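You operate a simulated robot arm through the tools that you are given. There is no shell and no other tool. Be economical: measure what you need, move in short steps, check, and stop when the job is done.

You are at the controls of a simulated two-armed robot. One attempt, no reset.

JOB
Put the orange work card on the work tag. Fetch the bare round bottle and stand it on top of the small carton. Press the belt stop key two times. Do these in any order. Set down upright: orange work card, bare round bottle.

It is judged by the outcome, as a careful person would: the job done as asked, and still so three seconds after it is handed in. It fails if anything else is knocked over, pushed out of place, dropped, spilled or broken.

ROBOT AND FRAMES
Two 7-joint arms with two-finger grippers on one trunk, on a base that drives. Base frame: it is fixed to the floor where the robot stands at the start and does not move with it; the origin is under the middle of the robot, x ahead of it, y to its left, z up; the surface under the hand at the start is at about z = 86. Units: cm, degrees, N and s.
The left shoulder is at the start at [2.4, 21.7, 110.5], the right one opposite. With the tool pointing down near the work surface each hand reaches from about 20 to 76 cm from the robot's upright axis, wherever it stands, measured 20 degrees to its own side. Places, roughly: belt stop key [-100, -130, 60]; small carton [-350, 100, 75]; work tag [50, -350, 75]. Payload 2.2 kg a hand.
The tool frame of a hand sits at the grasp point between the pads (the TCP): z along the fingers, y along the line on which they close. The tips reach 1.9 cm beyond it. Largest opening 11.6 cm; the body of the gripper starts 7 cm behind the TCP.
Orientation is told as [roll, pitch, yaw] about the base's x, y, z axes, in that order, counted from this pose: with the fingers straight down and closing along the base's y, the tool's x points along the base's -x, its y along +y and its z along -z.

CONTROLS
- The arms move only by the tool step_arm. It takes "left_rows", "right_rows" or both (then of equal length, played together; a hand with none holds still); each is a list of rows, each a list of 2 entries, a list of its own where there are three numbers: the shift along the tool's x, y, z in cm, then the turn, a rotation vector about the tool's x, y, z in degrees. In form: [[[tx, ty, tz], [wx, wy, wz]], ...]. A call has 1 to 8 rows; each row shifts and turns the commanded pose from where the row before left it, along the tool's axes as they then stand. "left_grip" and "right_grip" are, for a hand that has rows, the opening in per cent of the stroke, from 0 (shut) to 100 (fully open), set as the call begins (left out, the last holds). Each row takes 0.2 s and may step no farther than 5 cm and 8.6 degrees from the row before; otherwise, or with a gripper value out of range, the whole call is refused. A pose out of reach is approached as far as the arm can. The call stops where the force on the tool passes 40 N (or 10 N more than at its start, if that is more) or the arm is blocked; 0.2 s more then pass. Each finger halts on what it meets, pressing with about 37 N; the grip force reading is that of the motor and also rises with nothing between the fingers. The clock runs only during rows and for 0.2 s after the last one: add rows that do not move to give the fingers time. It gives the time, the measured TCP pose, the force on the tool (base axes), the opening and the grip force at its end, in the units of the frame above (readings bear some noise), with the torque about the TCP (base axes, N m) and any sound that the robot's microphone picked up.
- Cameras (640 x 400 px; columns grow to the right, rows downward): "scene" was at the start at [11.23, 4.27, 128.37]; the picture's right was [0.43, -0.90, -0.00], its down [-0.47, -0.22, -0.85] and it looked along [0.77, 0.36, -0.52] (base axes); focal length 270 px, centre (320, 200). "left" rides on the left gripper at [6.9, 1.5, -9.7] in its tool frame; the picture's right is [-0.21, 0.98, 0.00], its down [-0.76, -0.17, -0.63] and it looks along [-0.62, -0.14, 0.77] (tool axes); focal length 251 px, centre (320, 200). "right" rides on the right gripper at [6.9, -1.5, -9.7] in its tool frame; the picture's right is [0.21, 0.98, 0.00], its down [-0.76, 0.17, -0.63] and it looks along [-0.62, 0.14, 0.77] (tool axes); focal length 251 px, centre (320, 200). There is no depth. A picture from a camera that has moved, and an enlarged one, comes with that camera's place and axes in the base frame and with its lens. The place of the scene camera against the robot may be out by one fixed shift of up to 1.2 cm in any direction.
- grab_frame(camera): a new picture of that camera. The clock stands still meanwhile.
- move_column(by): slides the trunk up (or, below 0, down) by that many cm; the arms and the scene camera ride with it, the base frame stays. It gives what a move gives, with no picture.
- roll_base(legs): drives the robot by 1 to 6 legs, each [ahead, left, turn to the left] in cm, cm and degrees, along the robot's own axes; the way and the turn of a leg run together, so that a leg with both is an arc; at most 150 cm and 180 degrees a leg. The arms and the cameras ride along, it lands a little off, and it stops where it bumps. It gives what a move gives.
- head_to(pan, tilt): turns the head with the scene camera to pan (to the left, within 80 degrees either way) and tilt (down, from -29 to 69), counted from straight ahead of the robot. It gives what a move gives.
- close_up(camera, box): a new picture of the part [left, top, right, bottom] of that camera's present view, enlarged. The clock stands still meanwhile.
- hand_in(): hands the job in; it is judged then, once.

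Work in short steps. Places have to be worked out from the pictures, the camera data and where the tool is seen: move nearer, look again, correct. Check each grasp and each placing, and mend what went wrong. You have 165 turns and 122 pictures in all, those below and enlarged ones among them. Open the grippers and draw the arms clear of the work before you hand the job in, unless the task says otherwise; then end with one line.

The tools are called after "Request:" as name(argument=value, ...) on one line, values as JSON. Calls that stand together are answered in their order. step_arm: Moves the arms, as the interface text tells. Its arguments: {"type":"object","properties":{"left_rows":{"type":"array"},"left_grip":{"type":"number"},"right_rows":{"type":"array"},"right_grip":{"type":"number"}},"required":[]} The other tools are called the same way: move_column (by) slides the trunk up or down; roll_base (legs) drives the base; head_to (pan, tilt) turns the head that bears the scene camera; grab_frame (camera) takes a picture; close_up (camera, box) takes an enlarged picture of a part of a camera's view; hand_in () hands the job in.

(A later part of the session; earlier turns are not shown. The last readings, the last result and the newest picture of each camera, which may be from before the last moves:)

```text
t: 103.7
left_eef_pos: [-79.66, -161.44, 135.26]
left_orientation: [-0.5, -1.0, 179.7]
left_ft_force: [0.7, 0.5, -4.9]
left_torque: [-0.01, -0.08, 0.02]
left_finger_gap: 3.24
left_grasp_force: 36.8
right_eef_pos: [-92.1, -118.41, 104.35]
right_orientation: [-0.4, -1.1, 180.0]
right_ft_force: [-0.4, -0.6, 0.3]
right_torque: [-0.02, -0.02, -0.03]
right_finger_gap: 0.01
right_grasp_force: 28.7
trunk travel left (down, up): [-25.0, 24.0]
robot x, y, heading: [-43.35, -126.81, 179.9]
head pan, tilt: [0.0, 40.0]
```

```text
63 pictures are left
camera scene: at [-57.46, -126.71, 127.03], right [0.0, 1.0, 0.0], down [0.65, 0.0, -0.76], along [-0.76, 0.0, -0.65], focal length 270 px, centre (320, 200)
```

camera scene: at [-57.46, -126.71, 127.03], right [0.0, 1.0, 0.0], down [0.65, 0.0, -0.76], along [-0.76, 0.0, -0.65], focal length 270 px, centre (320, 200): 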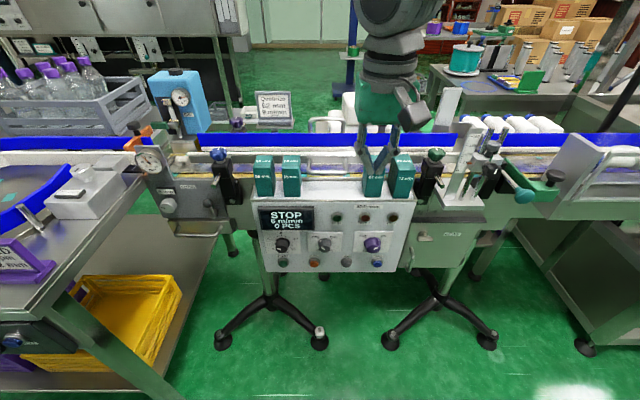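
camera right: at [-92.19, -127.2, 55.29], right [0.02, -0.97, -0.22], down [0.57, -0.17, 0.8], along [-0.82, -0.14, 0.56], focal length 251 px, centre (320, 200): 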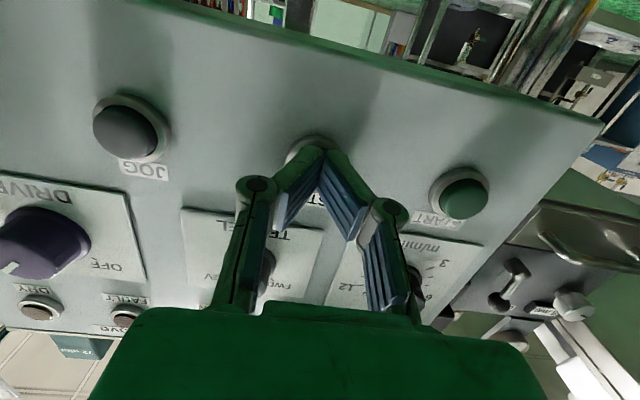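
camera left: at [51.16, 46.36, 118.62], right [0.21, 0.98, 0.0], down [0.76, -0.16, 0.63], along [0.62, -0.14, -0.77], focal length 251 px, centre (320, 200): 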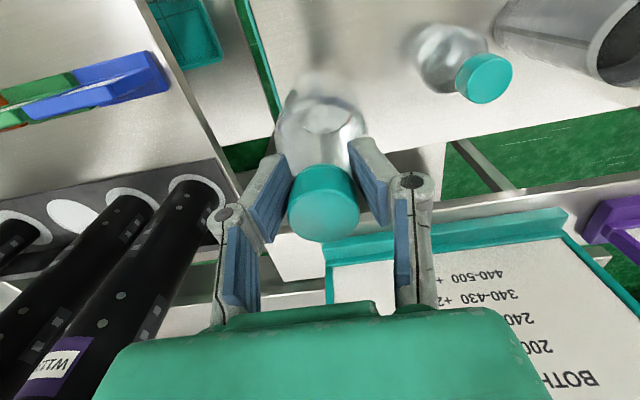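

All fine at the panel. I pull the right hand in, back away 20 cm and look right toward the carton area.

Request:
step_arm(right_rows=[[[4, 0, -3], [0, 0, 0]], [[4, 0, -3], [0, 0, 0]], [[4, 0, 0], [0, 0, 0]]])

Request:
roll_base(legs=[[-22, 0, 0], [0, -80, 0]])

Request:
head_to(pan=-20, tilt=22)

Request:
grab_frame(camera="scene")

Request:
head_to(pan=-75, tilt=22)

Request:
grab_frame(camera="scene")

```text
t: 104.5
left_eef_pos: [-79.57, -161.44, 135.42]
left_orientation: [-0.4, -1.1, 179.6]
left_ft_force: [0.9, -0.5, -5.3]
left_torque: [0.04, -0.03, -0.01]
left_finger_gap: 3.25
left_grasp_force: 36.7
right_eef_pos: [-79.61, -118.35, 110.42]
right_orientation: [-0.5, -1.2, 179.9]
right_ft_force: [-0.1, 0.4, 0.2]
right_torque: [-0.01, 0.05, 0.04]
right_finger_gap: 0.0
right_grasp_force: 28.1
trunk travel left (down, up): [-25.0, 24.0]
robot x, y, heading: [-43.46, -126.87, 179.8]
head pan, tilt: [0.0, 40.0]
```

```text
t: 110.1
left_eef_pos: [-57.67, -80.42, 135.24]
left_orientation: [-0.5, -1.0, -180.0]
left_ft_force: [-0.4, 0.2, -4.9]
left_torque: [0.02, -0.04, -0.01]
left_finger_gap: 3.24
left_grasp_force: 37.1
right_eef_pos: [-58.18, -37.3, 110.27]
right_orientation: [-0.4, -1.2, -179.7]
right_ft_force: [-0.2, 0.1, 0.2]
right_torque: [0.01, 0.01, 0.0]
right_finger_gap: 0.01
right_grasp_force: 28.2
trunk travel left (down, up): [-25.0, 24.0]
robot x, y, heading: [-21.47, -45.79, -180.1]
head pan, tilt: [0.0, 40.0]
```

```text
t: 110.9
left_eef_pos: [-57.46, -80.57, 135.27]
left_orientation: [-0.6, -1.1, -180.0]
left_ft_force: [-0.6, 0.4, -5.3]
left_torque: [-0.01, -0.06, -0.02]
left_finger_gap: 3.22
left_grasp_force: 37.6
right_eef_pos: [-57.96, -37.29, 110.43]
right_orientation: [-0.5, -1.3, -179.7]
right_ft_force: [0.0, -0.2, -1.5]
right_torque: [-0.04, -0.01, -0.02]
right_finger_gap: 0.0
right_grasp_force: 28.7
trunk travel left (down, up): [-25.0, 24.0]
robot x, y, heading: [-21.73, -45.75, -179.9]
head pan, tilt: [-20.0, 22.0]
```

```text
62 pictures are left
camera scene: at [-35.82, -42.46, 129.86], right [0.34, 0.94, 0.0], down [0.36, -0.13, -0.93], along [-0.87, 0.31, -0.38], focal length 270 px, centre (320, 200)
```

scene: 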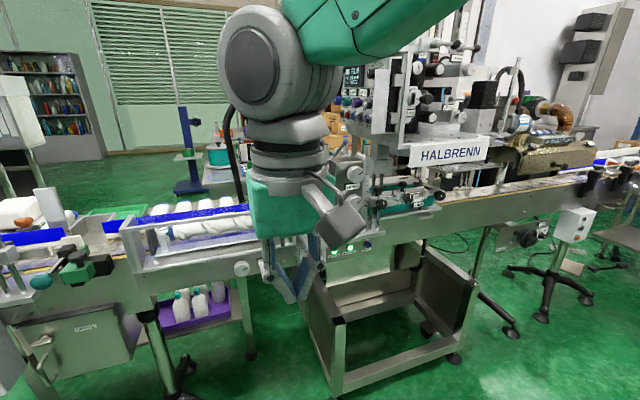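

```text
t: 112.2
left_eef_pos: [-57.38, -80.5, 135.22]
left_orientation: [-0.6, -1.1, -180.0]
left_ft_force: [-0.4, -0.6, -4.3]
left_torque: [0.02, -0.03, 0.01]
left_finger_gap: 3.25
left_grasp_force: 37.1
right_eef_pos: [-57.9, -37.36, 110.25]
right_orientation: [-0.5, -1.3, -179.8]
right_ft_force: [-0.2, 0.4, 0.1]
right_torque: [0.04, -0.04, 0.01]
right_finger_gap: 0.01
right_grasp_force: 28.7
trunk travel left (down, up): [-25.0, 24.0]
robot x, y, heading: [-21.82, -45.76, -179.4]
head pan, tilt: [-75.0, 22.0]
```

```text
61 pictures are left
camera scene: at [-29.54, -36.63, 129.88], right [0.96, 0.26, 0.0], down [0.1, -0.36, -0.93], along [-0.24, 0.89, -0.37], focal length 270 px, centre (320, 200)
```

scene: 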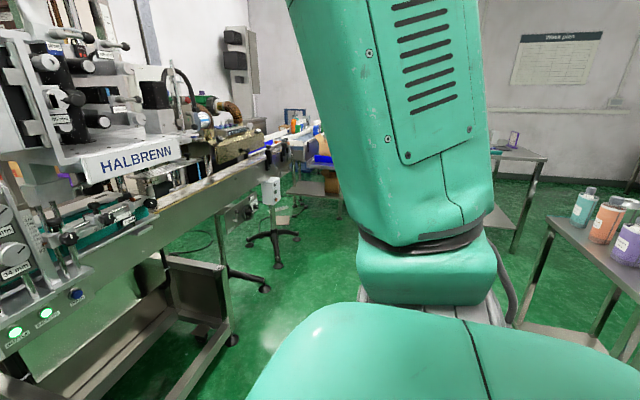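

A long conveyor blocks the direct way. I turn to face +y to explore the passage round its end.

Request:
roll_base(legs=[[0, 0, -90], [0, 10, 0]])

Request:
head_to(pan=10, tilt=12)

Request:
grab_frame(camera="scene")

```text
t: 117.1
left_eef_pos: [-60.95, -10.17, 136.6]
left_orientation: [0.9, -1.1, 90.3]
left_ft_force: [3.1, 0.3, -4.9]
left_torque: [-0.09, 0.2, -0.02]
left_finger_gap: 3.22
left_grasp_force: 36.9
right_eef_pos: [-18.46, -9.39, 110.03]
right_orientation: [1.7, -1.1, 90.5]
right_ft_force: [1.2, 0.3, 1.2]
right_torque: [-0.06, 0.09, -0.04]
right_finger_gap: 0.0
right_grasp_force: 28.2
trunk travel left (down, up): [-25.0, 24.0]
robot x, y, heading: [-30.76, -45.79, 90.5]
head pan, tilt: [-75.0, 22.0]
```

```text
t: 118.7
left_eef_pos: [-65.14, -10.45, 135.48]
left_orientation: [-2.4, -0.9, 90.9]
left_ft_force: [-0.3, -0.1, -5.5]
left_torque: [-0.1, 0.01, -0.02]
left_finger_gap: 3.25
left_grasp_force: 36.6
right_eef_pos: [-20.69, -9.6, 110.35]
right_orientation: [0.3, -1.2, 90.5]
right_ft_force: [-0.2, 0.1, -0.8]
right_torque: [0.01, 0.04, -0.04]
right_finger_gap: 0.0
right_grasp_force: 28.7
trunk travel left (down, up): [-25.0, 24.0]
robot x, y, heading: [-30.69, -45.81, 90.7]
head pan, tilt: [10.0, 12.0]
```

```text
60 pictures are left
camera scene: at [-34.5, -32.17, 131.46], right [0.98, 0.19, 0.01], down [0.05, -0.21, -0.98], along [-0.18, 0.96, -0.21], focal length 270 px, centre (320, 200)
```

scene: 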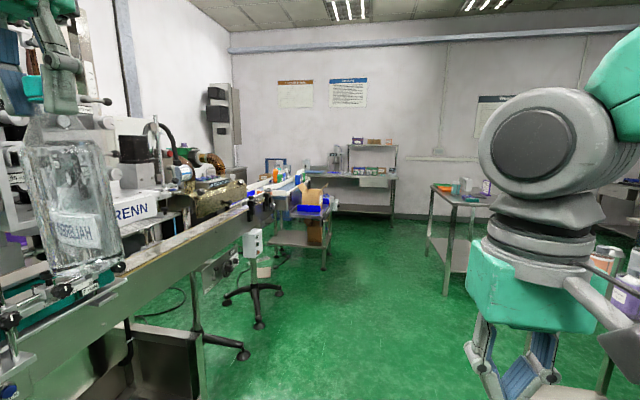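

The aisle ahead along x≈−30 is clear; the conveyor seems to end around y≈230 with room beyond. I drive 150 ahead and look again.

Request:
roll_base(legs=[[150, 0, -0.7]])

Request:
head_to(pan=20, tilt=15)

Request:
grab_frame(camera="scene")

```text
t: 126.0
left_eef_pos: [-61.61, 138.7, 136.03]
left_orientation: [0.1, -1.4, 88.1]
left_ft_force: [0.7, -0.2, -5.2]
left_torque: [-0.09, 0.07, -0.03]
left_finger_gap: 3.23
left_grasp_force: 36.1
right_eef_pos: [-18.77, 138.18, 110.25]
right_orientation: [0.5, -1.2, 88.7]
right_ft_force: [0.5, 0.5, -0.3]
right_torque: [0.02, 0.02, 0.0]
right_finger_gap: 0.0
right_grasp_force: 28.2
trunk travel left (down, up): [-25.0, 24.0]
robot x, y, heading: [-29.92, 102.32, 89.0]
head pan, tilt: [10.0, 12.0]
```

```text
t: 126.8
left_eef_pos: [-60.07, 138.49, 136.4]
left_orientation: [0.8, -1.4, 87.7]
left_ft_force: [3.0, -0.1, -5.2]
left_torque: [-0.06, 0.09, 0.01]
left_finger_gap: 3.25
left_grasp_force: 36.4
right_eef_pos: [-17.66, 137.98, 110.4]
right_orientation: [0.8, -1.3, 88.6]
right_ft_force: [1.8, -0.2, 0.0]
right_torque: [-0.01, 0.08, 0.03]
right_finger_gap: 0.0
right_grasp_force: 28.5
trunk travel left (down, up): [-25.0, 24.0]
robot x, y, heading: [-29.26, 102.72, 88.9]
head pan, tilt: [20.0, 15.0]
```

```text
59 pictures are left
camera scene: at [-30.51, 115.63, 131.04], right [0.95, 0.32, -0.02], down [0.06, -0.25, -0.97], along [-0.32, 0.91, -0.25], focal length 270 px, centre (320, 200)
```

scene: 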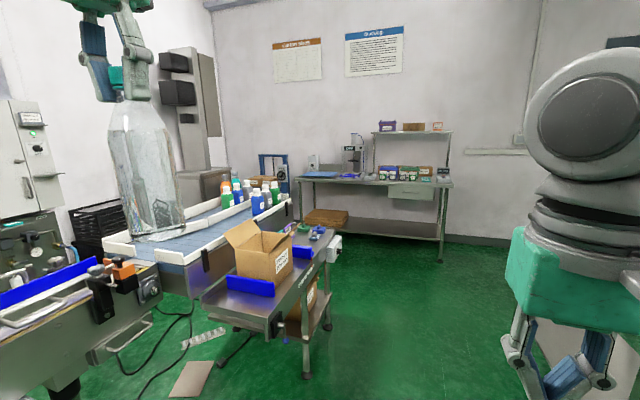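

A partition wall and cabinets stand behind the conveyor on this side; the carton at (−350, 100) lies beyond, reachable from the open floor seen behind the feed table. I go back and around the −y end, the way I already know.

Request:
roll_base(legs=[[-148, 0, 0], [0, -6, 0], [0, 0, -89], [0, -110, 0]])

Request:
grab_frame(camera="left")

```text
t: 143.7
left_eef_pos: [11.29, -114.67, 134.44]
left_orientation: [-2.8, -1.5, 2.5]
left_ft_force: [-0.8, 1.6, -6.4]
left_torque: [-0.07, 0.07, 0.0]
left_finger_gap: 3.24
left_grasp_force: 37.3
right_eef_pos: [13.9, -158.42, 110.74]
right_orientation: [-2.4, -1.4, 3.2]
right_ft_force: [0.1, 0.9, -0.7]
right_torque: [-0.1, -0.02, 0.01]
right_finger_gap: 0.0
right_grasp_force: 28.1
trunk travel left (down, up): [-25.0, 24.0]
robot x, y, heading: [-22.19, -155.39, 2.9]
head pan, tilt: [20.0, 15.0]
```

```text
58 pictures are left
camera left: at [3.9, -112.95, 143.77], right [0.17, 0.98, -0.04], down [0.74, -0.1, 0.66], along [0.64, -0.15, -0.75], focal length 251 px, centre (320, 200)
```

left: 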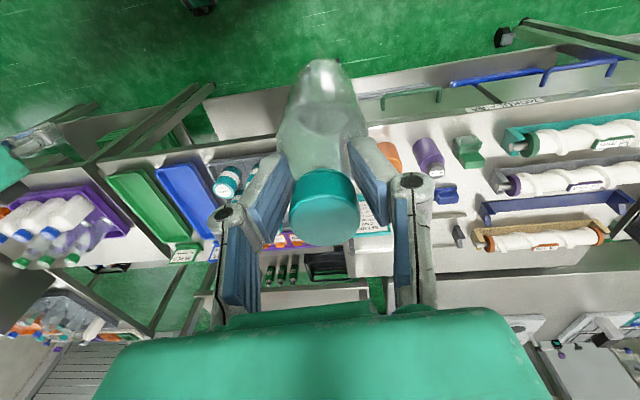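

Bottle fine. I correct heading, shift ahead 8, strafe to y≈−300 and look to the right.

Request:
roll_base(legs=[[8, 0, -2.9], [0, -145, 0]])

Request:
head_to(pan=-80, tilt=20)

Request:
grab_frame(camera="scene")

```text
t: 151.4
left_eef_pos: [20.8, -264.46, 135.89]
left_orientation: [-0.3, -1.6, -1.0]
left_ft_force: [0.0, -0.2, -5.7]
left_torque: [-0.02, 0.07, -0.04]
left_finger_gap: 3.24
left_grasp_force: 37.4
right_eef_pos: [21.06, -307.32, 110.21]
right_orientation: [0.0, -1.3, -0.4]
right_ft_force: [-0.3, -0.5, -0.8]
right_torque: [0.07, 0.03, 0.03]
right_finger_gap: 0.0
right_grasp_force: 28.6
trunk travel left (down, up): [-25.0, 24.0]
robot x, y, heading: [-14.71, -297.9, -0.5]
head pan, tilt: [20.0, 15.0]
```

```text
t: 153.1
left_eef_pos: [20.17, -262.9, 135.54]
left_orientation: [-1.2, -2.0, -0.7]
left_ft_force: [-0.5, -0.1, -6.6]
left_torque: [0.0, 0.11, 0.0]
left_finger_gap: 3.24
left_grasp_force: 36.9
right_eef_pos: [20.66, -306.24, 110.31]
right_orientation: [-0.8, -0.9, -0.2]
right_ft_force: [0.5, -2.1, -1.2]
right_torque: [0.09, 0.0, -0.01]
right_finger_gap: 0.0
right_grasp_force: 27.9
trunk travel left (down, up): [-25.0, 24.0]
robot x, y, heading: [-14.79, -299.2, -0.3]
head pan, tilt: [-80.0, 20.0]
```

```text
57 pictures are left
camera scene: at [-9.9, -312.05, 129.65], right [-0.98, -0.17, 0.0], down [-0.07, 0.37, -0.93], along [0.16, -0.91, -0.38], focal length 270 px, centre (320, 200)
```

scene: 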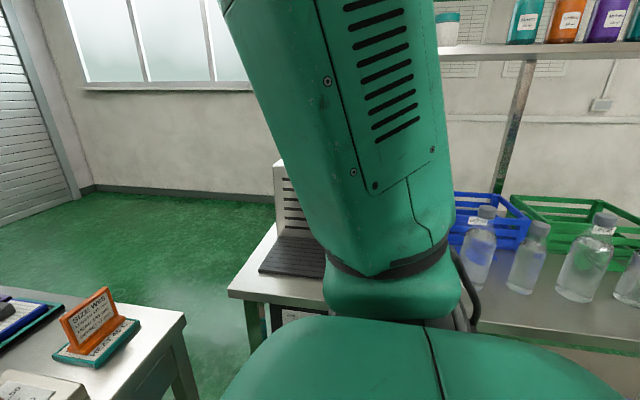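

The bench along −y starts at y≈−355, so the gap to the feed table is about 1 m. I raise the right hand and turn left in place to face −x, then look.

Request:
step_arm(right_rows=[[[0, 0, -4], [0, 0, 0]], [[0, 0, -4], [0, 0, 0]], [[0, 0, -4], [0, 0, 0]]])

Request:
roll_base(legs=[[0, 0, 90], [0, 0, 90]])

Request:
head_to(pan=0, tilt=30)

Request:
grab_frame(camera="scene")

```text
t: 154.1
left_eef_pos: [19.78, -258.16, 134.31]
left_orientation: [-3.3, -2.3, -0.8]
left_ft_force: [-1.2, 1.7, -5.3]
left_torque: [-0.05, 0.1, 0.01]
left_finger_gap: 3.25
left_grasp_force: 37.1
right_eef_pos: [19.88, -301.54, 123.04]
right_orientation: [-3.0, -1.5, -0.2]
right_ft_force: [-0.6, 1.0, -0.7]
right_torque: [-0.11, -0.01, -0.01]
right_finger_gap: 0.0
right_grasp_force: 28.7
trunk travel left (down, up): [-25.0, 24.0]
robot x, y, heading: [-14.46, -298.93, -0.1]
head pan, tilt: [-80.0, 20.0]
stopped in row 3 (right hand): the arm was blocked; the commanded pose is now the measured one
```

```text
t: 162.2
left_eef_pos: [-48.46, -339.54, 134.86]
left_orientation: [-2.8, -2.8, 180.0]
left_ft_force: [0.2, 1.5, -4.2]
left_torque: [-0.07, -0.02, -0.03]
left_finger_gap: 3.19
left_grasp_force: 36.8
right_eef_pos: [-49.31, -296.21, 122.98]
right_orientation: [-2.5, -1.3, -179.3]
right_ft_force: [0.6, 0.9, 0.4]
right_torque: [-0.02, 0.08, 0.02]
right_finger_gap: 0.0
right_grasp_force: 28.3
trunk travel left (down, up): [-25.0, 24.0]
robot x, y, heading: [-14.83, -299.25, -179.3]
head pan, tilt: [-80.0, 20.0]
```

```text
t: 163.7
left_eef_pos: [-48.57, -334.75, 135.77]
left_orientation: [-0.9, -2.3, 179.7]
left_ft_force: [-0.3, 3.7, -2.8]
left_torque: [-0.17, -0.09, -0.02]
left_finger_gap: 3.12
left_grasp_force: 36.5
right_eef_pos: [-49.26, -291.68, 123.38]
right_orientation: [-0.8, -1.5, -179.7]
right_ft_force: [-0.2, 2.1, 0.6]
right_torque: [-0.22, -0.06, 0.01]
right_finger_gap: 0.0
right_grasp_force: 28.4
trunk travel left (down, up): [-25.0, 24.0]
robot x, y, heading: [-15.22, -298.06, -179.0]
head pan, tilt: [0.0, 30.0]
```

```text
56 pictures are left
camera scene: at [-29.09, -293.77, 128.55], right [-0.01, 1.0, -0.03], down [0.5, -0.02, -0.87], along [-0.87, -0.03, -0.5], focal length 270 px, centre (320, 200)
```

scene: 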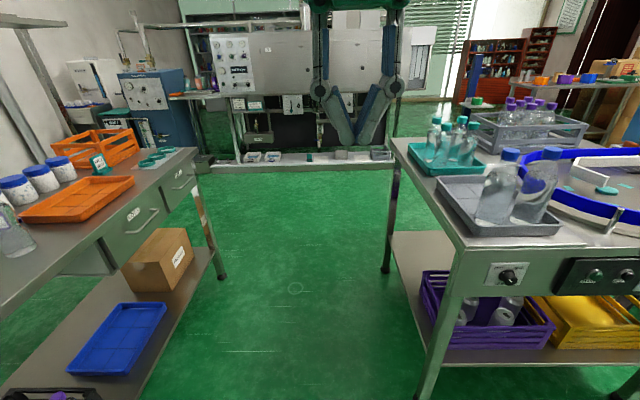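

The gap lies between y≈−362 and −258; I centre at y≈−310 and drive through facing −x.

Request:
roll_base(legs=[[0, 11, -1], [75, 0, 0]])

Request:
grab_frame(camera="scene")

```text
t: 168.5
left_eef_pos: [-122.53, -343.84, 136.12]
left_orientation: [-0.8, -2.9, 178.5]
left_ft_force: [-1.5, 4.9, -4.8]
left_torque: [-0.19, -0.1, -0.05]
left_finger_gap: 3.1
left_grasp_force: 37.3
right_eef_pos: [-122.48, -300.82, 123.06]
right_orientation: [-0.7, -1.6, 179.0]
right_ft_force: [0.2, 4.1, 1.3]
right_torque: [-0.35, -0.03, 0.02]
right_finger_gap: 0.01
right_grasp_force: 28.3
trunk travel left (down, up): [-25.0, 24.0]
robot x, y, heading: [-88.59, -308.48, 179.7]
head pan, tilt: [0.0, 30.0]
```

```text
55 pictures are left
camera scene: at [-102.42, -301.54, 128.35], right [0.01, 1.0, -0.05], down [0.5, -0.05, -0.87], along [-0.87, -0.02, -0.5], focal length 270 px, centre (320, 200)
```

scene: 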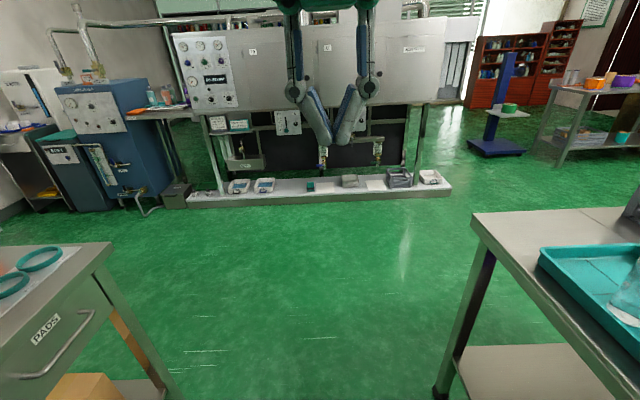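

The camera seems shifted sideways and rolled ~3°, perhaps since the right arm was "blocked" when raised. I lower both hands to their earlier comfortable poses and recheck.

Request:
step_arm(left_rows=[[[0, 2, 3], [0, 0, 0]], [[0, 2, 3], [0, 0, 0]], [[0, 2, 3], [0, 0, 0]], [[0, 0, 0], [0, 0, 0]]], right_rows=[[[0, -2, 4], [0, 0, 0]], [[0, -2, 4], [0, 0, 0]], [[0, -2, 4], [0, 0, 0]], [[0, 0, 0], [0, 0, 0]]])

Request:
grab_frame(camera="scene")

Request:
grab_frame(camera="left")

```text
t: 169.5
left_eef_pos: [-123.12, -355.05, 125.17]
left_orientation: [-3.2, -2.8, 178.8]
left_ft_force: [-0.8, 0.7, -5.8]
left_torque: [-0.01, -0.11, 0.02]
left_finger_gap: 3.12
left_grasp_force: 37.1
right_eef_pos: [-122.99, -299.18, 111.7]
right_orientation: [-3.0, -1.4, 179.3]
right_ft_force: [1.3, 0.9, 0.5]
right_torque: [0.01, 0.09, 0.04]
right_finger_gap: 0.0
right_grasp_force: 28.4
trunk travel left (down, up): [-25.0, 24.0]
robot x, y, heading: [-88.32, -308.2, 179.4]
head pan, tilt: [0.0, 30.0]
```

```text
54 pictures are left
camera scene: at [-102.97, -304.32, 128.42], right [0.01, 1.0, -0.03], down [0.5, -0.03, -0.86], along [-0.86, -0.01, -0.5], focal length 270 px, centre (320, 200)
```

scene: 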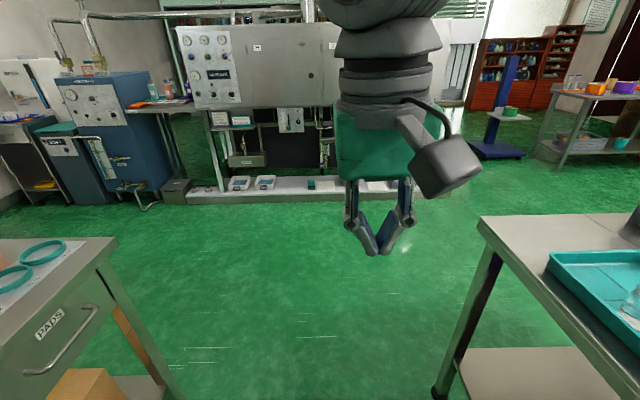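

```text
53 pictures are left
camera left: at [-115.98, -357.26, 134.3], right [-0.24, -0.97, -0.04], down [-0.72, 0.15, 0.68], along [-0.65, 0.19, -0.74], focal length 251 px, centre (320, 200)
```

left: 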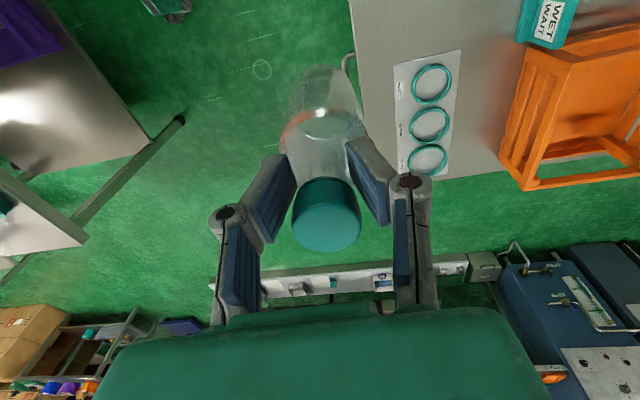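

Let me wait a second to see whether the sway settles.

Request:
step_arm(right_rows=[[[0, 0, 0], [0, 0, 0]], [[0, 0, 0], [0, 0, 0]], [[0, 0, 0], [0, 0, 0]], [[0, 0, 0], [0, 0, 0]], [[0, 0, 0], [0, 0, 0]], [[0, 0, 0], [0, 0, 0]], [[0, 0, 0], [0, 0, 0]], [[0, 0, 0], [0, 0, 0]]])

Request:
step_arm(right_rows=[[[0, 0, 0], [0, 0, 0]], [[0, 0, 0], [0, 0, 0]], [[0, 0, 0], [0, 0, 0]], [[0, 0, 0], [0, 0, 0]]])

```text
t: 171.3
left_eef_pos: [-123.22, -355.59, 124.84]
left_orientation: [-3.4, -2.8, 178.9]
left_ft_force: [-0.9, 0.5, -5.2]
left_torque: [-0.02, -0.1, 0.02]
left_finger_gap: 3.13
left_grasp_force: 36.8
right_eef_pos: [-123.0, -299.8, 111.76]
right_orientation: [-3.3, -1.3, 179.4]
right_ft_force: [-0.3, -0.2, 1.4]
right_torque: [-0.05, 0.01, 0.05]
right_finger_gap: 0.0
right_grasp_force: 28.3
trunk travel left (down, up): [-25.0, 24.0]
robot x, y, heading: [-88.51, -307.84, 179.8]
head pan, tilt: [0.0, 30.0]
```

```text
t: 172.5
left_eef_pos: [-123.21, -363.95, 122.05]
left_orientation: [-7.0, -2.9, 179.2]
left_ft_force: [1.4, -3.9, -6.3]
left_torque: [-0.01, -0.07, 0.01]
left_finger_gap: 3.09
left_grasp_force: 37.2
right_eef_pos: [-122.83, -307.37, 112.02]
right_orientation: [-6.6, -1.6, 179.6]
right_ft_force: [-0.3, -1.1, -0.9]
right_torque: [0.18, -0.06, 0.01]
right_finger_gap: 0.0
right_grasp_force: 28.9
trunk travel left (down, up): [-25.0, 24.0]
robot x, y, heading: [-88.44, -309.48, 179.6]
head pan, tilt: [0.0, 30.0]
stopped in row 4 (right hand): the arm was blocked; the commanded pose is now the measured one
```

Something rocks the robot; I check the camera's axes now.

Request:
grab_frame(camera="scene")

```text
52 pictures are left
camera scene: at [-103.08, -314.75, 128.39], right [0.01, 1.0, 0.04], down [0.5, 0.03, -0.86], along [-0.86, 0.03, -0.5], focal length 270 px, centre (320, 200)
```

scene: 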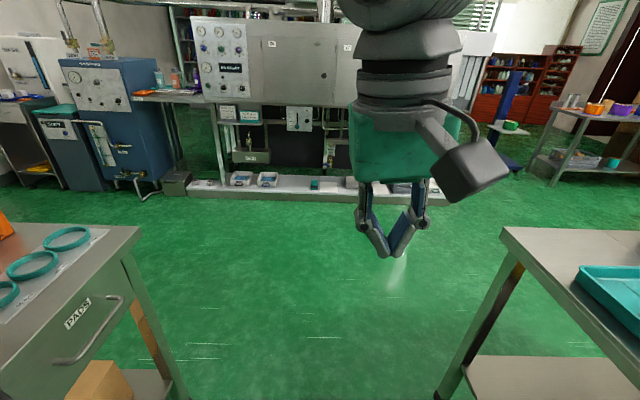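

The trunk rocks by ±3°. I tuck the bottle hand inward and lower the trunk 12 cm for stability, then watch.

Request:
step_arm(left_rows=[[[0, -2, 0], [0, 0, 0]], [[0, -3, 0], [0, 0, 0]], [[0, -3, 0], [0, 0, 0]], [[0, 0, 0], [0, 0, 0]]])

Request:
move_column(by=-8)

Request:
step_arm(left_rows=[[[0, 0, 0], [0, 0, 0]], [[0, 0, 0], [0, 0, 0]], [[0, 0, 0], [0, 0, 0]], [[0, 0, 0], [0, 0, 0]]])

```text
t: 173.5
left_eef_pos: [-122.77, -352.84, 124.15]
left_orientation: [-5.5, -2.8, 179.2]
left_ft_force: [0.0, -0.3, -5.1]
left_torque: [-0.04, -0.08, 0.0]
left_finger_gap: 3.08
left_grasp_force: 36.9
right_eef_pos: [-122.74, -304.46, 111.99]
right_orientation: [-5.2, -1.5, 179.6]
right_ft_force: [-0.6, 0.4, 0.9]
right_torque: [0.05, -0.05, 0.01]
right_finger_gap: 0.0
right_grasp_force: 28.3
trunk travel left (down, up): [-25.0, 24.0]
robot x, y, heading: [-88.29, -309.35, 179.5]
head pan, tilt: [0.0, 30.0]
```

```text
t: 174.7
left_eef_pos: [-123.15, -345.87, 118.38]
left_orientation: [-2.6, -2.9, 178.8]
left_ft_force: [-2.2, 4.6, -2.4]
left_torque: [-0.2, -0.19, -0.02]
left_finger_gap: 3.03
left_grasp_force: 37.2
right_eef_pos: [-122.9, -298.08, 103.83]
right_orientation: [-2.4, -1.5, 179.2]
right_ft_force: [-0.2, 3.4, 0.7]
right_torque: [-0.28, -0.05, -0.05]
right_finger_gap: 0.02
right_grasp_force: 28.6
trunk travel left (down, up): [-17.0, 32.0]
robot x, y, heading: [-88.86, -307.87, 179.5]
head pan, tilt: [0.0, 30.0]
```

```text
t: 175.7
left_eef_pos: [-122.9, -350.65, 116.96]
left_orientation: [-4.3, -2.9, 179.0]
left_ft_force: [0.2, 1.0, -5.7]
left_torque: [-0.08, -0.08, 0.03]
left_finger_gap: 3.06
left_grasp_force: 36.5
right_eef_pos: [-122.74, -302.57, 104.05]
right_orientation: [-4.2, -1.6, 179.6]
right_ft_force: [-0.3, -0.3, -0.1]
right_torque: [-0.01, 0.0, -0.01]
right_finger_gap: 0.01
right_grasp_force: 28.5
trunk travel left (down, up): [-17.0, 32.0]
robot x, y, heading: [-88.87, -308.9, 179.5]
head pan, tilt: [0.0, 30.0]
```

Rocking is smaller. I wait a little more before moving on.

Request:
step_arm(left_rows=[[[0, 0, 0], [0, 0, 0]], [[0, 0, 0], [0, 0, 0]], [[0, 0, 0], [0, 0, 0]], [[0, 0, 0], [0, 0, 0]], [[0, 0, 0], [0, 0, 0]], [[0, 0, 0], [0, 0, 0]], [[0, 0, 0], [0, 0, 0]], [[0, 0, 0], [0, 0, 0]]])

Request:
step_arm(left_rows=[[[0, 0, 0], [0, 0, 0]], [[0, 0, 0], [0, 0, 0]], [[0, 0, 0], [0, 0, 0]], [[0, 0, 0], [0, 0, 0]], [[0, 0, 0], [0, 0, 0]], [[0, 0, 0], [0, 0, 0]], [[0, 0, 0], [0, 0, 0]], [[0, 0, 0], [0, 0, 0]]])

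Request:
grab_frame(camera="left")

Request:
grab_frame(camera="scene")

```text
t: 177.7
left_eef_pos: [-122.58, -357.43, 114.85]
left_orientation: [-7.5, -2.7, 179.5]
left_ft_force: [1.2, -4.0, -6.0]
left_torque: [0.03, -0.05, 0.04]
left_finger_gap: 3.05
left_grasp_force: 36.7
right_eef_pos: [-122.64, -308.9, 104.24]
right_orientation: [-7.2, -1.8, 180.0]
right_ft_force: [1.1, -2.7, -0.7]
right_torque: [0.26, -0.05, 0.01]
right_finger_gap: 0.0
right_grasp_force: 28.5
trunk travel left (down, up): [-17.0, 32.0]
robot x, y, heading: [-88.9, -310.29, 179.6]
head pan, tilt: [0.0, 30.0]
stopped in row 8 (left hand): the arm was blocked; the commanded pose is now the measured one
```

```text
t: 179.5
left_eef_pos: [-122.38, -354.4, 115.98]
left_orientation: [-6.0, -3.0, 179.3]
left_ft_force: [-0.2, -1.0, -4.2]
left_torque: [-0.04, -0.07, -0.02]
left_finger_gap: 3.02
left_grasp_force: 36.4
right_eef_pos: [-122.4, -305.85, 104.22]
right_orientation: [-5.7, -1.7, 179.7]
right_ft_force: [0.0, 0.1, -0.2]
right_torque: [0.01, 0.02, 0.01]
right_finger_gap: 0.02
right_grasp_force: 28.9
trunk travel left (down, up): [-17.0, 32.0]
robot x, y, heading: [-88.69, -310.12, 179.6]
head pan, tilt: [0.0, 30.0]
```

```text
51 pictures are left
camera left: at [-115.25, -356.97, 125.05], right [-0.23, -0.97, -0.09], down [-0.72, 0.11, 0.69], along [-0.65, 0.22, -0.72], focal length 251 px, centre (320, 200)
```

left: 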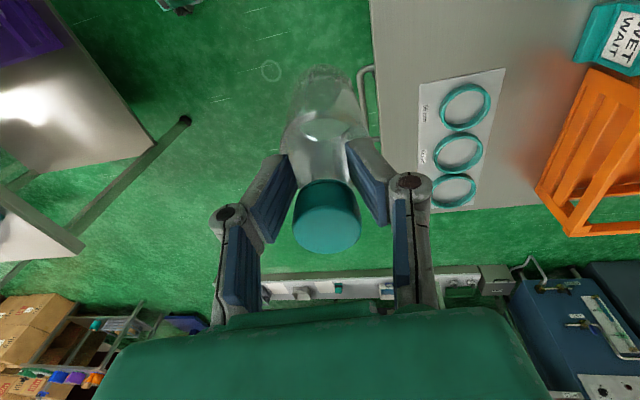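

```text
50 pictures are left
camera scene: at [-102.99, -312.29, 120.51], right [0.0, 1.0, 0.02], down [0.5, 0.02, -0.86], along [-0.86, 0.02, -0.5], focal length 270 px, centre (320, 200)
```

scene: 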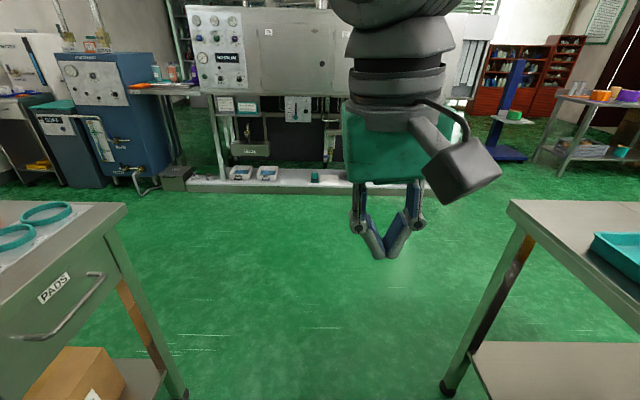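

The bottle is still held. I drive on to open floor to see whether the rocking stops there.

Request:
roll_base(legs=[[70, 0, 0]])

Request:
step_arm(left_rows=[[[0, 0, 0], [0, 0, 0]], [[0, 0, 0], [0, 0, 0]], [[0, 0, 0], [0, 0, 0]], [[0, 0, 0], [0, 0, 0]]])

Request:
step_arm(left_rows=[[[0, 0, 0], [0, 0, 0]], [[0, 0, 0], [0, 0, 0]], [[0, 0, 0], [0, 0, 0]], [[0, 0, 0], [0, 0, 0]]])

Request:
step_arm(left_rows=[[[0, 0, 0], [0, 0, 0]], [[0, 0, 0], [0, 0, 0]], [[0, 0, 0], [0, 0, 0]], [[0, 0, 0], [0, 0, 0]]])

```text
t: 183.3
left_eef_pos: [-192.88, -351.84, 116.29]
left_orientation: [-5.2, -2.8, 178.8]
left_ft_force: [-0.5, -0.3, -5.4]
left_torque: [-0.03, -0.1, 0.02]
left_finger_gap: 3.02
left_grasp_force: 37.4
right_eef_pos: [-192.36, -303.67, 104.1]
right_orientation: [-5.2, -1.7, 179.1]
right_ft_force: [-0.7, 0.0, 1.0]
right_torque: [-0.01, -0.01, 0.02]
right_finger_gap: 0.02
right_grasp_force: 28.8
trunk travel left (down, up): [-17.0, 32.0]
robot x, y, heading: [-158.38, -308.82, 179.1]
head pan, tilt: [0.0, 30.0]
```

```text
t: 184.5
left_eef_pos: [-192.39, -358.68, 114.24]
left_orientation: [-8.2, -3.0, 179.4]
left_ft_force: [-0.1, -0.7, -1.0]
left_torque: [0.05, 0.02, 0.01]
left_finger_gap: 0.0
left_grasp_force: 28.2
right_eef_pos: [-191.98, -310.09, 104.16]
right_orientation: [-7.9, -1.9, 179.7]
right_ft_force: [-0.7, -0.9, -1.3]
right_torque: [0.08, 0.0, -0.01]
right_finger_gap: 0.0
right_grasp_force: 28.5
trunk travel left (down, up): [-17.0, 32.0]
robot x, y, heading: [-158.37, -310.02, 179.1]
head pan, tilt: [0.0, 30.0]
stopped in row 4 (left hand): the arm was blocked; the commanded pose is now the measured one
```

```text
t: 185.7
left_eef_pos: [-191.98, -351.01, 117.0]
left_orientation: [-4.8, -3.3, 178.7]
left_ft_force: [-0.4, 1.6, 1.5]
left_torque: [-0.13, 0.02, 0.03]
left_finger_gap: 0.0
left_grasp_force: 28.6
right_eef_pos: [-191.53, -302.81, 104.49]
right_orientation: [-4.4, -2.1, 179.3]
right_ft_force: [0.7, 1.8, 1.8]
right_torque: [-0.15, -0.01, -0.03]
right_finger_gap: 0.0
right_grasp_force: 28.8
trunk travel left (down, up): [-17.0, 32.0]
robot x, y, heading: [-158.18, -308.4, 179.2]
head pan, tilt: [0.0, 30.0]
stopped in row 4 (left hand): the arm was blocked; the commanded pose is now the measured one
```

```text
t: 186.7
left_eef_pos: [-192.19, -354.98, 115.54]
left_orientation: [-6.6, -3.1, 179.0]
left_ft_force: [-0.1, 0.3, -0.6]
left_torque: [0.0, 0.01, 0.01]
left_finger_gap: 0.0
left_grasp_force: 29.2
right_eef_pos: [-191.73, -306.56, 104.35]
right_orientation: [-6.4, -1.9, 179.6]
right_ft_force: [-0.1, -0.6, 0.9]
right_torque: [0.01, -0.02, 0.01]
right_finger_gap: 0.0
right_grasp_force: 28.6
trunk travel left (down, up): [-17.0, 32.0]
robot x, y, heading: [-158.19, -309.57, 179.3]
head pan, tilt: [0.0, 30.0]
```

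The left gripper has closed to 0: the bottle has slipped out. I look for it on the floor.

Request:
grab_frame(camera="left")

Request:
head_to(pan=20, tilt=62)

Request:
grab_frame(camera="scene")

```text
49 pictures are left
camera left: at [-184.95, -357.74, 124.59], right [-0.24, -0.97, -0.1], down [-0.72, 0.11, 0.69], along [-0.65, 0.24, -0.72], focal length 251 px, centre (320, 200)
```

left: 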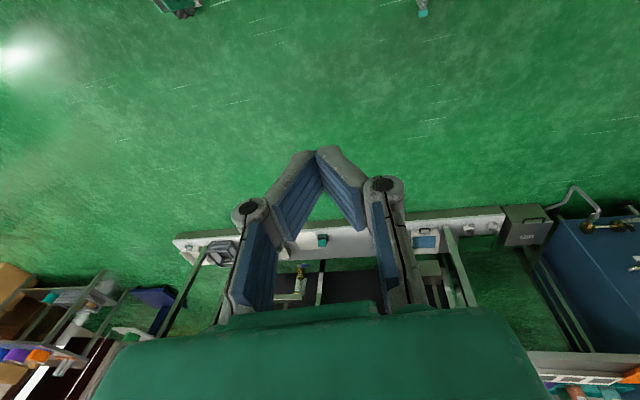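

```text
t: 187.7
left_eef_pos: [-192.17, -357.76, 114.59]
left_orientation: [-7.9, -3.1, 179.2]
left_ft_force: [0.3, -1.3, -1.3]
left_torque: [0.13, 0.04, 0.03]
left_finger_gap: 0.0
left_grasp_force: 28.3
right_eef_pos: [-191.74, -309.15, 104.39]
right_orientation: [-7.5, -2.0, 179.7]
right_ft_force: [-0.7, -1.6, -0.8]
right_torque: [0.09, -0.05, 0.02]
right_finger_gap: 0.0
right_grasp_force: 28.6
trunk travel left (down, up): [-17.0, 32.0]
robot x, y, heading: [-158.5, -309.74, 179.3]
head pan, tilt: [20.0, 62.0]
```

```text
48 pictures are left
camera scene: at [-169.88, -314.1, 116.08], right [-0.33, 0.94, 0.02], down [0.83, 0.3, -0.46], along [-0.44, -0.14, -0.89], focal length 270 px, centre (320, 200)
```

scene: 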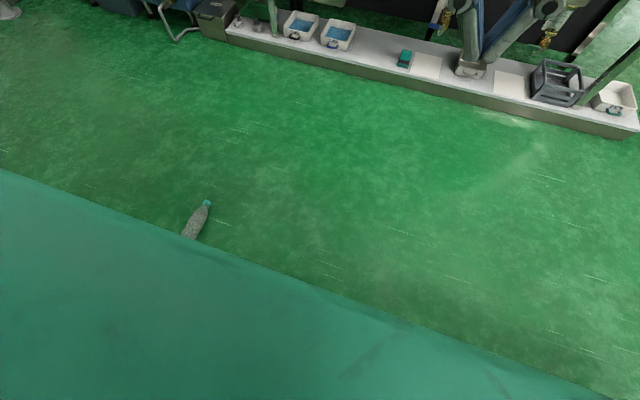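

The bottle lies whole on the floor near (−199, −380). I lower the trunk fully (needed to reach the floor, and to calm the rocking) and check.

Request:
move_column(by=-16)

Request:
step_arm(left_rows=[[[0, 0, 0], [0, 0, 0]], [[0, 0, 0], [0, 0, 0]], [[0, 0, 0], [0, 0, 0]], [[0, 0, 0], [0, 0, 0]]])

Request:
step_arm(left_rows=[[[0, 0, 0], [0, 0, 0]], [[0, 0, 0], [0, 0, 0]], [[0, 0, 0], [0, 0, 0]], [[0, 0, 0], [0, 0, 0]]])

Request:
step_arm(left_rows=[[[0, 0, 0], [0, 0, 0]], [[0, 0, 0], [0, 0, 0]], [[0, 0, 0], [0, 0, 0]], [[0, 0, 0], [0, 0, 0]]])

```text
t: 189.5
left_eef_pos: [-192.07, -354.4, 99.74]
left_orientation: [-6.2, -3.2, 178.9]
left_ft_force: [0.2, 0.9, -0.6]
left_torque: [-0.02, 0.04, -0.03]
left_finger_gap: 0.01
left_grasp_force: 27.8
right_eef_pos: [-191.63, -305.9, 88.54]
right_orientation: [-5.9, -2.0, 179.5]
right_ft_force: [-0.7, 0.4, 0.7]
right_torque: [0.01, 0.02, 0.02]
right_finger_gap: 0.0
right_grasp_force: 28.8
trunk travel left (down, up): [-1.0, 48.0]
robot x, y, heading: [-158.85, -309.31, 179.0]
head pan, tilt: [20.0, 62.0]
```

```text
t: 190.7
left_eef_pos: [-192.0, -354.25, 99.7]
left_orientation: [-6.7, -3.3, 179.0]
left_ft_force: [0.6, -0.3, -0.7]
left_torque: [0.06, 0.02, 0.01]
left_finger_gap: 0.01
left_grasp_force: 27.9
right_eef_pos: [-191.64, -305.78, 88.58]
right_orientation: [-6.3, -2.1, 179.4]
right_ft_force: [-0.1, -1.1, 0.2]
right_torque: [0.08, 0.04, 0.0]
right_finger_gap: 0.01
right_grasp_force: 28.1
trunk travel left (down, up): [-1.0, 48.0]
robot x, y, heading: [-158.49, -308.64, 179.1]
head pan, tilt: [20.0, 62.0]
stopped in row 4 (left hand): the arm was blocked; the commanded pose is now the measured one
```

```text
t: 191.7
left_eef_pos: [-191.99, -354.83, 99.6]
left_orientation: [-6.8, -3.3, 179.0]
left_ft_force: [0.3, 0.0, -0.1]
left_torque: [0.05, 0.03, 0.0]
left_finger_gap: 0.0
left_grasp_force: 28.3
right_eef_pos: [-191.55, -306.28, 88.47]
right_orientation: [-6.5, -2.2, 179.5]
right_ft_force: [-0.2, 0.0, 0.1]
right_torque: [0.08, -0.03, 0.04]
right_finger_gap: 0.0
right_grasp_force: 28.2
trunk travel left (down, up): [-1.0, 48.0]
robot x, y, heading: [-158.48, -308.61, 179.0]
head pan, tilt: [20.0, 62.0]
```

```text
t: 192.7
left_eef_pos: [-192.11, -352.15, 100.55]
left_orientation: [-5.5, -3.4, 178.7]
left_ft_force: [0.0, 1.4, 0.4]
left_torque: [-0.06, 0.01, -0.01]
left_finger_gap: 0.0
left_grasp_force: 28.4
right_eef_pos: [-191.56, -303.76, 88.45]
right_orientation: [-5.4, -2.0, 179.3]
right_ft_force: [-0.3, 1.5, 0.8]
right_torque: [-0.05, 0.01, 0.03]
right_finger_gap: 0.0
right_grasp_force: 28.2
trunk travel left (down, up): [-1.0, 48.0]
robot x, y, heading: [-158.34, -308.36, 179.5]
head pan, tilt: [20.0, 62.0]
```

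Rocking is much smaller with the trunk low. The bottle lies along x, cap toward −x, centre ≈ (−196, −380). I level both hands, then turn left 45° and approach.

Request:
step_arm(left_rows=[[[0, 0, 0], [6, -3, 0]], [[0, 0, 0], [0, 0, 0]], [[0, 0, 0], [0, 0, 0]]], right_rows=[[[0, 0, 0], [6, -2, 0]], [[0, 0, 0], [0, 0, 0]], [[0, 0, 0], [0, 0, 0]]], left_grip=100)

Request:
roll_base(legs=[[0, 0, 45]])

Request:
head_to(pan=10, tilt=55)

Request:
grab_frame(camera="scene")

```text
t: 193.5
left_eef_pos: [-192.07, -351.91, 100.48]
left_orientation: [-11.4, -6.3, 179.0]
left_ft_force: [-0.8, 1.2, 0.3]
left_torque: [-0.05, 0.01, 0.01]
left_finger_gap: 11.6
left_grasp_force: 0.1
right_eef_pos: [-191.52, -303.75, 88.53]
right_orientation: [-11.3, -4.1, 179.3]
right_ft_force: [-0.4, 0.3, -0.4]
right_torque: [-0.11, 0.02, -0.03]
right_finger_gap: 0.0
right_grasp_force: 28.1
trunk travel left (down, up): [-1.0, 48.0]
robot x, y, heading: [-158.42, -307.95, 179.0]
head pan, tilt: [20.0, 62.0]
```

```text
t: 195.9
left_eef_pos: [-151.9, -363.36, 100.34]
left_orientation: [-11.7, -6.3, -136.6]
left_ft_force: [-0.3, -0.2, 0.0]
left_torque: [-0.03, -0.04, 0.0]
left_finger_gap: 11.59
left_grasp_force: 0.0
right_eef_pos: [-185.24, -328.46, 88.63]
right_orientation: [-11.5, -4.1, -136.2]
right_ft_force: [-0.4, 0.6, 1.0]
right_torque: [-0.01, -0.04, 0.0]
right_finger_gap: 0.0
right_grasp_force: 28.2
trunk travel left (down, up): [-1.0, 48.0]
robot x, y, heading: [-158.25, -308.39, -136.8]
head pan, tilt: [20.0, 62.0]
```

```text
t: 196.7
left_eef_pos: [-151.79, -363.38, 100.34]
left_orientation: [-11.8, -6.4, -136.7]
left_ft_force: [-0.3, -0.7, 0.4]
left_torque: [-0.07, -0.01, 0.02]
left_finger_gap: 11.6
left_grasp_force: 0.0
right_eef_pos: [-185.37, -328.43, 88.74]
right_orientation: [-11.5, -4.3, -136.5]
right_ft_force: [-0.8, 0.2, -0.1]
right_torque: [-0.02, -0.02, -0.02]
right_finger_gap: 0.0
right_grasp_force: 27.8
trunk travel left (down, up): [-1.0, 48.0]
robot x, y, heading: [-158.96, -307.78, -136.5]
head pan, tilt: [10.0, 55.0]
```

```text
47 pictures are left
camera scene: at [-166.56, -316.3, 100.55], right [-0.85, 0.53, 0.0], down [0.45, 0.73, -0.52], along [-0.27, -0.44, -0.86], focal length 270 px, centre (320, 200)
```

scene: 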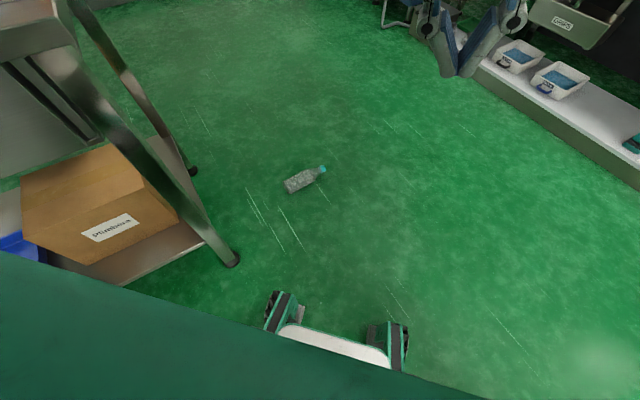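

I had the levelling sign wrong; fixing that now. Then I go to about (−207, −317), facing −y, with clear space from the bench.

Request:
step_arm(left_rows=[[[0, 0, 0], [-6, 3.2, 0]], [[0, 0, 0], [-5.8, 3.1, 0]], [[0, 0, 0], [0, 0, 0]]], right_rows=[[[0, 0, 0], [-6, 2.1, 0]], [[0, 0, 0], [-5.5, 2.1, 0]], [[0, 0, 0], [0, 0, 0]]])

Request:
roll_base(legs=[[38, -28, 0], [0, 0, 46.5]])

Request:
head_to(pan=0, tilt=60)

Request:
grab_frame(camera="scene")

```text
t: 197.5
left_eef_pos: [-151.54, -363.58, 100.16]
left_orientation: [-0.1, -0.1, -137.2]
left_ft_force: [-1.3, 0.5, -1.0]
left_torque: [-0.02, -0.01, 0.03]
left_finger_gap: 11.57
left_grasp_force: 0.0
right_eef_pos: [-184.97, -328.54, 88.61]
right_orientation: [-0.1, 0.0, -136.6]
right_ft_force: [-0.1, 0.3, 0.7]
right_torque: [0.0, 0.03, -0.01]
right_finger_gap: 0.01
right_grasp_force: 28.0
trunk travel left (down, up): [-1.0, 48.0]
robot x, y, heading: [-158.71, -308.05, -136.7]
head pan, tilt: [10.0, 55.0]
```

```text
t: 202.4
left_eef_pos: [-160.05, -347.29, 100.01]
left_orientation: [-0.3, -0.1, -91.1]
left_ft_force: [0.3, 0.7, 0.2]
left_torque: [-0.01, 0.0, 0.02]
left_finger_gap: 11.59
left_grasp_force: 0.1
right_eef_pos: [-208.6, -347.17, 88.61]
right_orientation: [-0.4, 0.0, -90.4]
right_ft_force: [0.8, -0.6, 0.3]
right_torque: [0.01, 0.0, 0.02]
right_finger_gap: 0.0
right_grasp_force: 29.2
trunk travel left (down, up): [-1.0, 48.0]
robot x, y, heading: [-205.01, -314.04, -90.7]
head pan, tilt: [10.0, 55.0]
```

```text
t: 203.1
left_eef_pos: [-160.27, -347.22, 100.11]
left_orientation: [-0.1, -0.2, -91.1]
left_ft_force: [0.5, 0.4, -0.7]
left_torque: [-0.01, 0.01, -0.01]
left_finger_gap: 11.6
left_grasp_force: 0.0
right_eef_pos: [-208.72, -346.99, 88.65]
right_orientation: [-0.3, -0.2, -90.5]
right_ft_force: [0.4, 0.4, -0.4]
right_torque: [-0.02, 0.0, -0.01]
right_finger_gap: 0.02
right_grasp_force: 28.1
trunk travel left (down, up): [-1.0, 48.0]
robot x, y, heading: [-204.99, -314.26, -90.8]
head pan, tilt: [0.0, 60.0]
```

```text
46 pictures are left
camera scene: at [-206.57, -324.5, 100.39], right [-1.0, 0.01, 0.0], down [0.01, 0.87, -0.5], along [-0.01, -0.5, -0.87], focal length 270 px, centre (320, 200)
```

scene: 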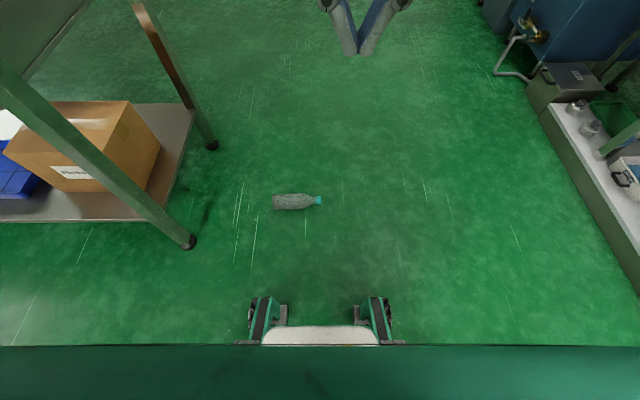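

Stable now. Bottle spans x −208.5 (cap) to −188, y≈−379.5. I move 20 ahead and 8 right, and yaw the left hand so its x axis points toward the bottle's bottom (+x).

Request:
roll_base(legs=[[20, -8, 0.8]])

Request:
step_arm(left_rows=[[[0, 0, 0], [0, 0, 8.5]], [[0, 0, 0], [0, 0, 8.5]], [[0, 0, 0], [0, 0, 8.5]], [[0, 0, 0], [0, 0, 8.5]], [[0, 0, 0], [0, 0, 8.5]], [[0, 0, 0], [0, 0, 8.5]], [[0, 0, 0], [0, 0, 8.5]], [[0, 0, 0], [0, 0, 8.5]]])

Request:
step_arm(left_rows=[[[0, 0, 0], [0, 0, 8.5]], [[0, 0, 0], [0, 0, 8.5]], [[0, 0, 0], [0, 0, 4]], [[0, 0, 0], [0, 0, 0]]])

```text
t: 204.8
left_eef_pos: [-167.61, -366.57, 99.9]
left_orientation: [-0.4, -0.2, -90.2]
left_ft_force: [1.0, 0.0, -0.3]
left_torque: [0.02, 0.01, 0.01]
left_finger_gap: 11.61
left_grasp_force: 0.1
right_eef_pos: [-215.84, -367.1, 88.64]
right_orientation: [-0.4, 0.0, -89.6]
right_ft_force: [0.4, -0.4, 0.0]
right_torque: [0.01, 0.0, -0.02]
right_finger_gap: 0.01
right_grasp_force: 28.5
trunk travel left (down, up): [-1.0, 48.0]
robot x, y, heading: [-213.62, -333.82, -89.4]
head pan, tilt: [0.0, 60.0]
```

```text
t: 206.6
left_eef_pos: [-167.63, -366.36, 100.14]
left_orientation: [0.1, -0.4, -158.3]
left_ft_force: [-0.5, 0.0, -0.2]
left_torque: [-0.02, 0.01, -0.02]
left_finger_gap: 11.62
left_grasp_force: 0.0
right_eef_pos: [-216.13, -366.99, 88.67]
right_orientation: [-0.4, -0.1, -89.6]
right_ft_force: [0.2, 0.0, 0.2]
right_torque: [0.02, 0.0, 0.01]
right_finger_gap: 0.01
right_grasp_force: 28.2
trunk travel left (down, up): [-1.0, 48.0]
robot x, y, heading: [-213.28, -334.23, -89.7]
head pan, tilt: [0.0, 60.0]
```

```text
t: 207.6
left_eef_pos: [-167.62, -366.33, 100.12]
left_orientation: [0.3, -0.3, -179.2]
left_ft_force: [-0.2, -0.2, 0.6]
left_torque: [-0.01, 0.01, -0.01]
left_finger_gap: 11.59
left_grasp_force: 0.1
right_eef_pos: [-216.14, -366.93, 88.66]
right_orientation: [-0.3, -0.1, -89.7]
right_ft_force: [0.2, -0.5, -0.3]
right_torque: [0.01, -0.01, -0.03]
right_finger_gap: 0.02
right_grasp_force: 28.5
trunk travel left (down, up): [-1.0, 48.0]
robot x, y, heading: [-213.19, -333.86, -89.6]
head pan, tilt: [0.0, 60.0]
```

Now I move the right hand aside and bring the left hand above the bottle.

Request:
step_arm(left_rows=[[[-4.3, 1.85, 1], [0, 0, 0]], [[-4.3, 1.85, 1], [0, 0, 0]], [[-4.3, 1.85, 1], [0, 0, 0]], [[-4.3, 1.85, 1], [0, 0, 0]], [[-4.3, 1.85, 1], [0, 0, 0]], [[-4.3, 1.85, 1], [0, 0, 0]], [[-4.3, 1.85, 1], [0, 0, 0]], [[0, 0, 4], [0, 0, 0]]], right_rows=[[[0, -4, 0], [0, 0, 0]], [[0, -4, 0], [0, 0, 0]], [[0, -4, 0], [0, 0, 0]], [[0, -4, 0], [0, 0, 0]], [[0, 0, 0], [0, 0, 0]], [[0, 0, 0], [0, 0, 0]], [[0, 0, 0], [0, 0, 0]], [[0, 0, 0], [0, 0, 0]]])

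Request:
step_arm(left_rows=[[[0, 0, 5], [0, 0, 0]], [[0, 0, 5], [0, 0, 0]], [[0, 0, 5], [0, 0, 0]], [[0, 0, 5], [0, 0, 0]], [[0, 0, 5], [0, 0, 0]], [[0, 0, 5], [0, 0, 0]], [[0, 0, 5], [0, 0, 0]], [[0, 0, 0], [0, 0, 0]]])

Request:
grab_frame(camera="left")

```text
t: 209.4
left_eef_pos: [-196.77, -381.0, 89.44]
left_orientation: [0.2, -0.3, -179.1]
left_ft_force: [0.5, 0.4, 0.6]
left_torque: [-0.03, 0.01, -0.02]
left_finger_gap: 11.57
left_grasp_force: 0.0
left hand out of reach, approached as far as the arm can: row 2, 3
right_eef_pos: [-231.94, -367.16, 88.68]
right_orientation: [-0.3, -0.1, -89.6]
right_ft_force: [0.3, -0.5, 0.1]
right_torque: [0.0, 0.02, -0.01]
right_finger_gap: 0.0
right_grasp_force: 28.8
trunk travel left (down, up): [-1.0, 48.0]
robot x, y, heading: [-213.19, -333.9, -89.5]
head pan, tilt: [0.0, 60.0]
```

```text
t: 211.2
left_eef_pos: [-197.04, -381.16, 54.29]
left_orientation: [0.4, -0.3, -179.2]
left_ft_force: [0.3, 0.5, -0.8]
left_torque: [-0.01, 0.01, -0.01]
left_finger_gap: 11.6
left_grasp_force: 0.1
right_eef_pos: [-232.16, -367.04, 88.82]
right_orientation: [-0.2, -0.2, -89.6]
right_ft_force: [-0.6, 0.0, -0.1]
right_torque: [-0.01, -0.01, 0.0]
right_finger_gap: 0.02
right_grasp_force: 28.6
trunk travel left (down, up): [-1.0, 48.0]
robot x, y, heading: [-213.4, -334.0, -89.4]
head pan, tilt: [0.0, 60.0]
```

```text
45 pictures are left
camera left: at [-190.22, -382.61, 63.91], right [-0.2, -0.98, 0.01], down [-0.76, 0.16, 0.63], along [-0.62, 0.12, -0.77], focal length 251 px, centre (320, 200)
```

left: 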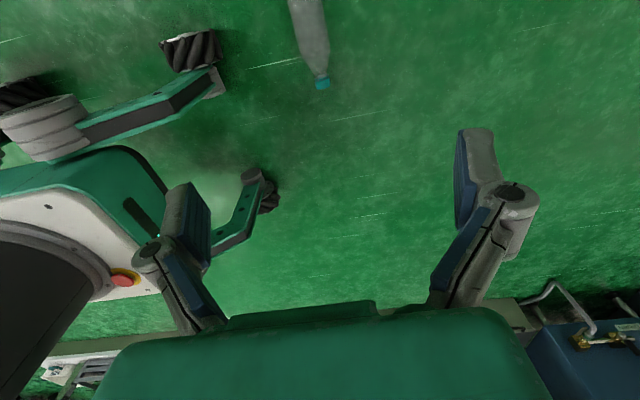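

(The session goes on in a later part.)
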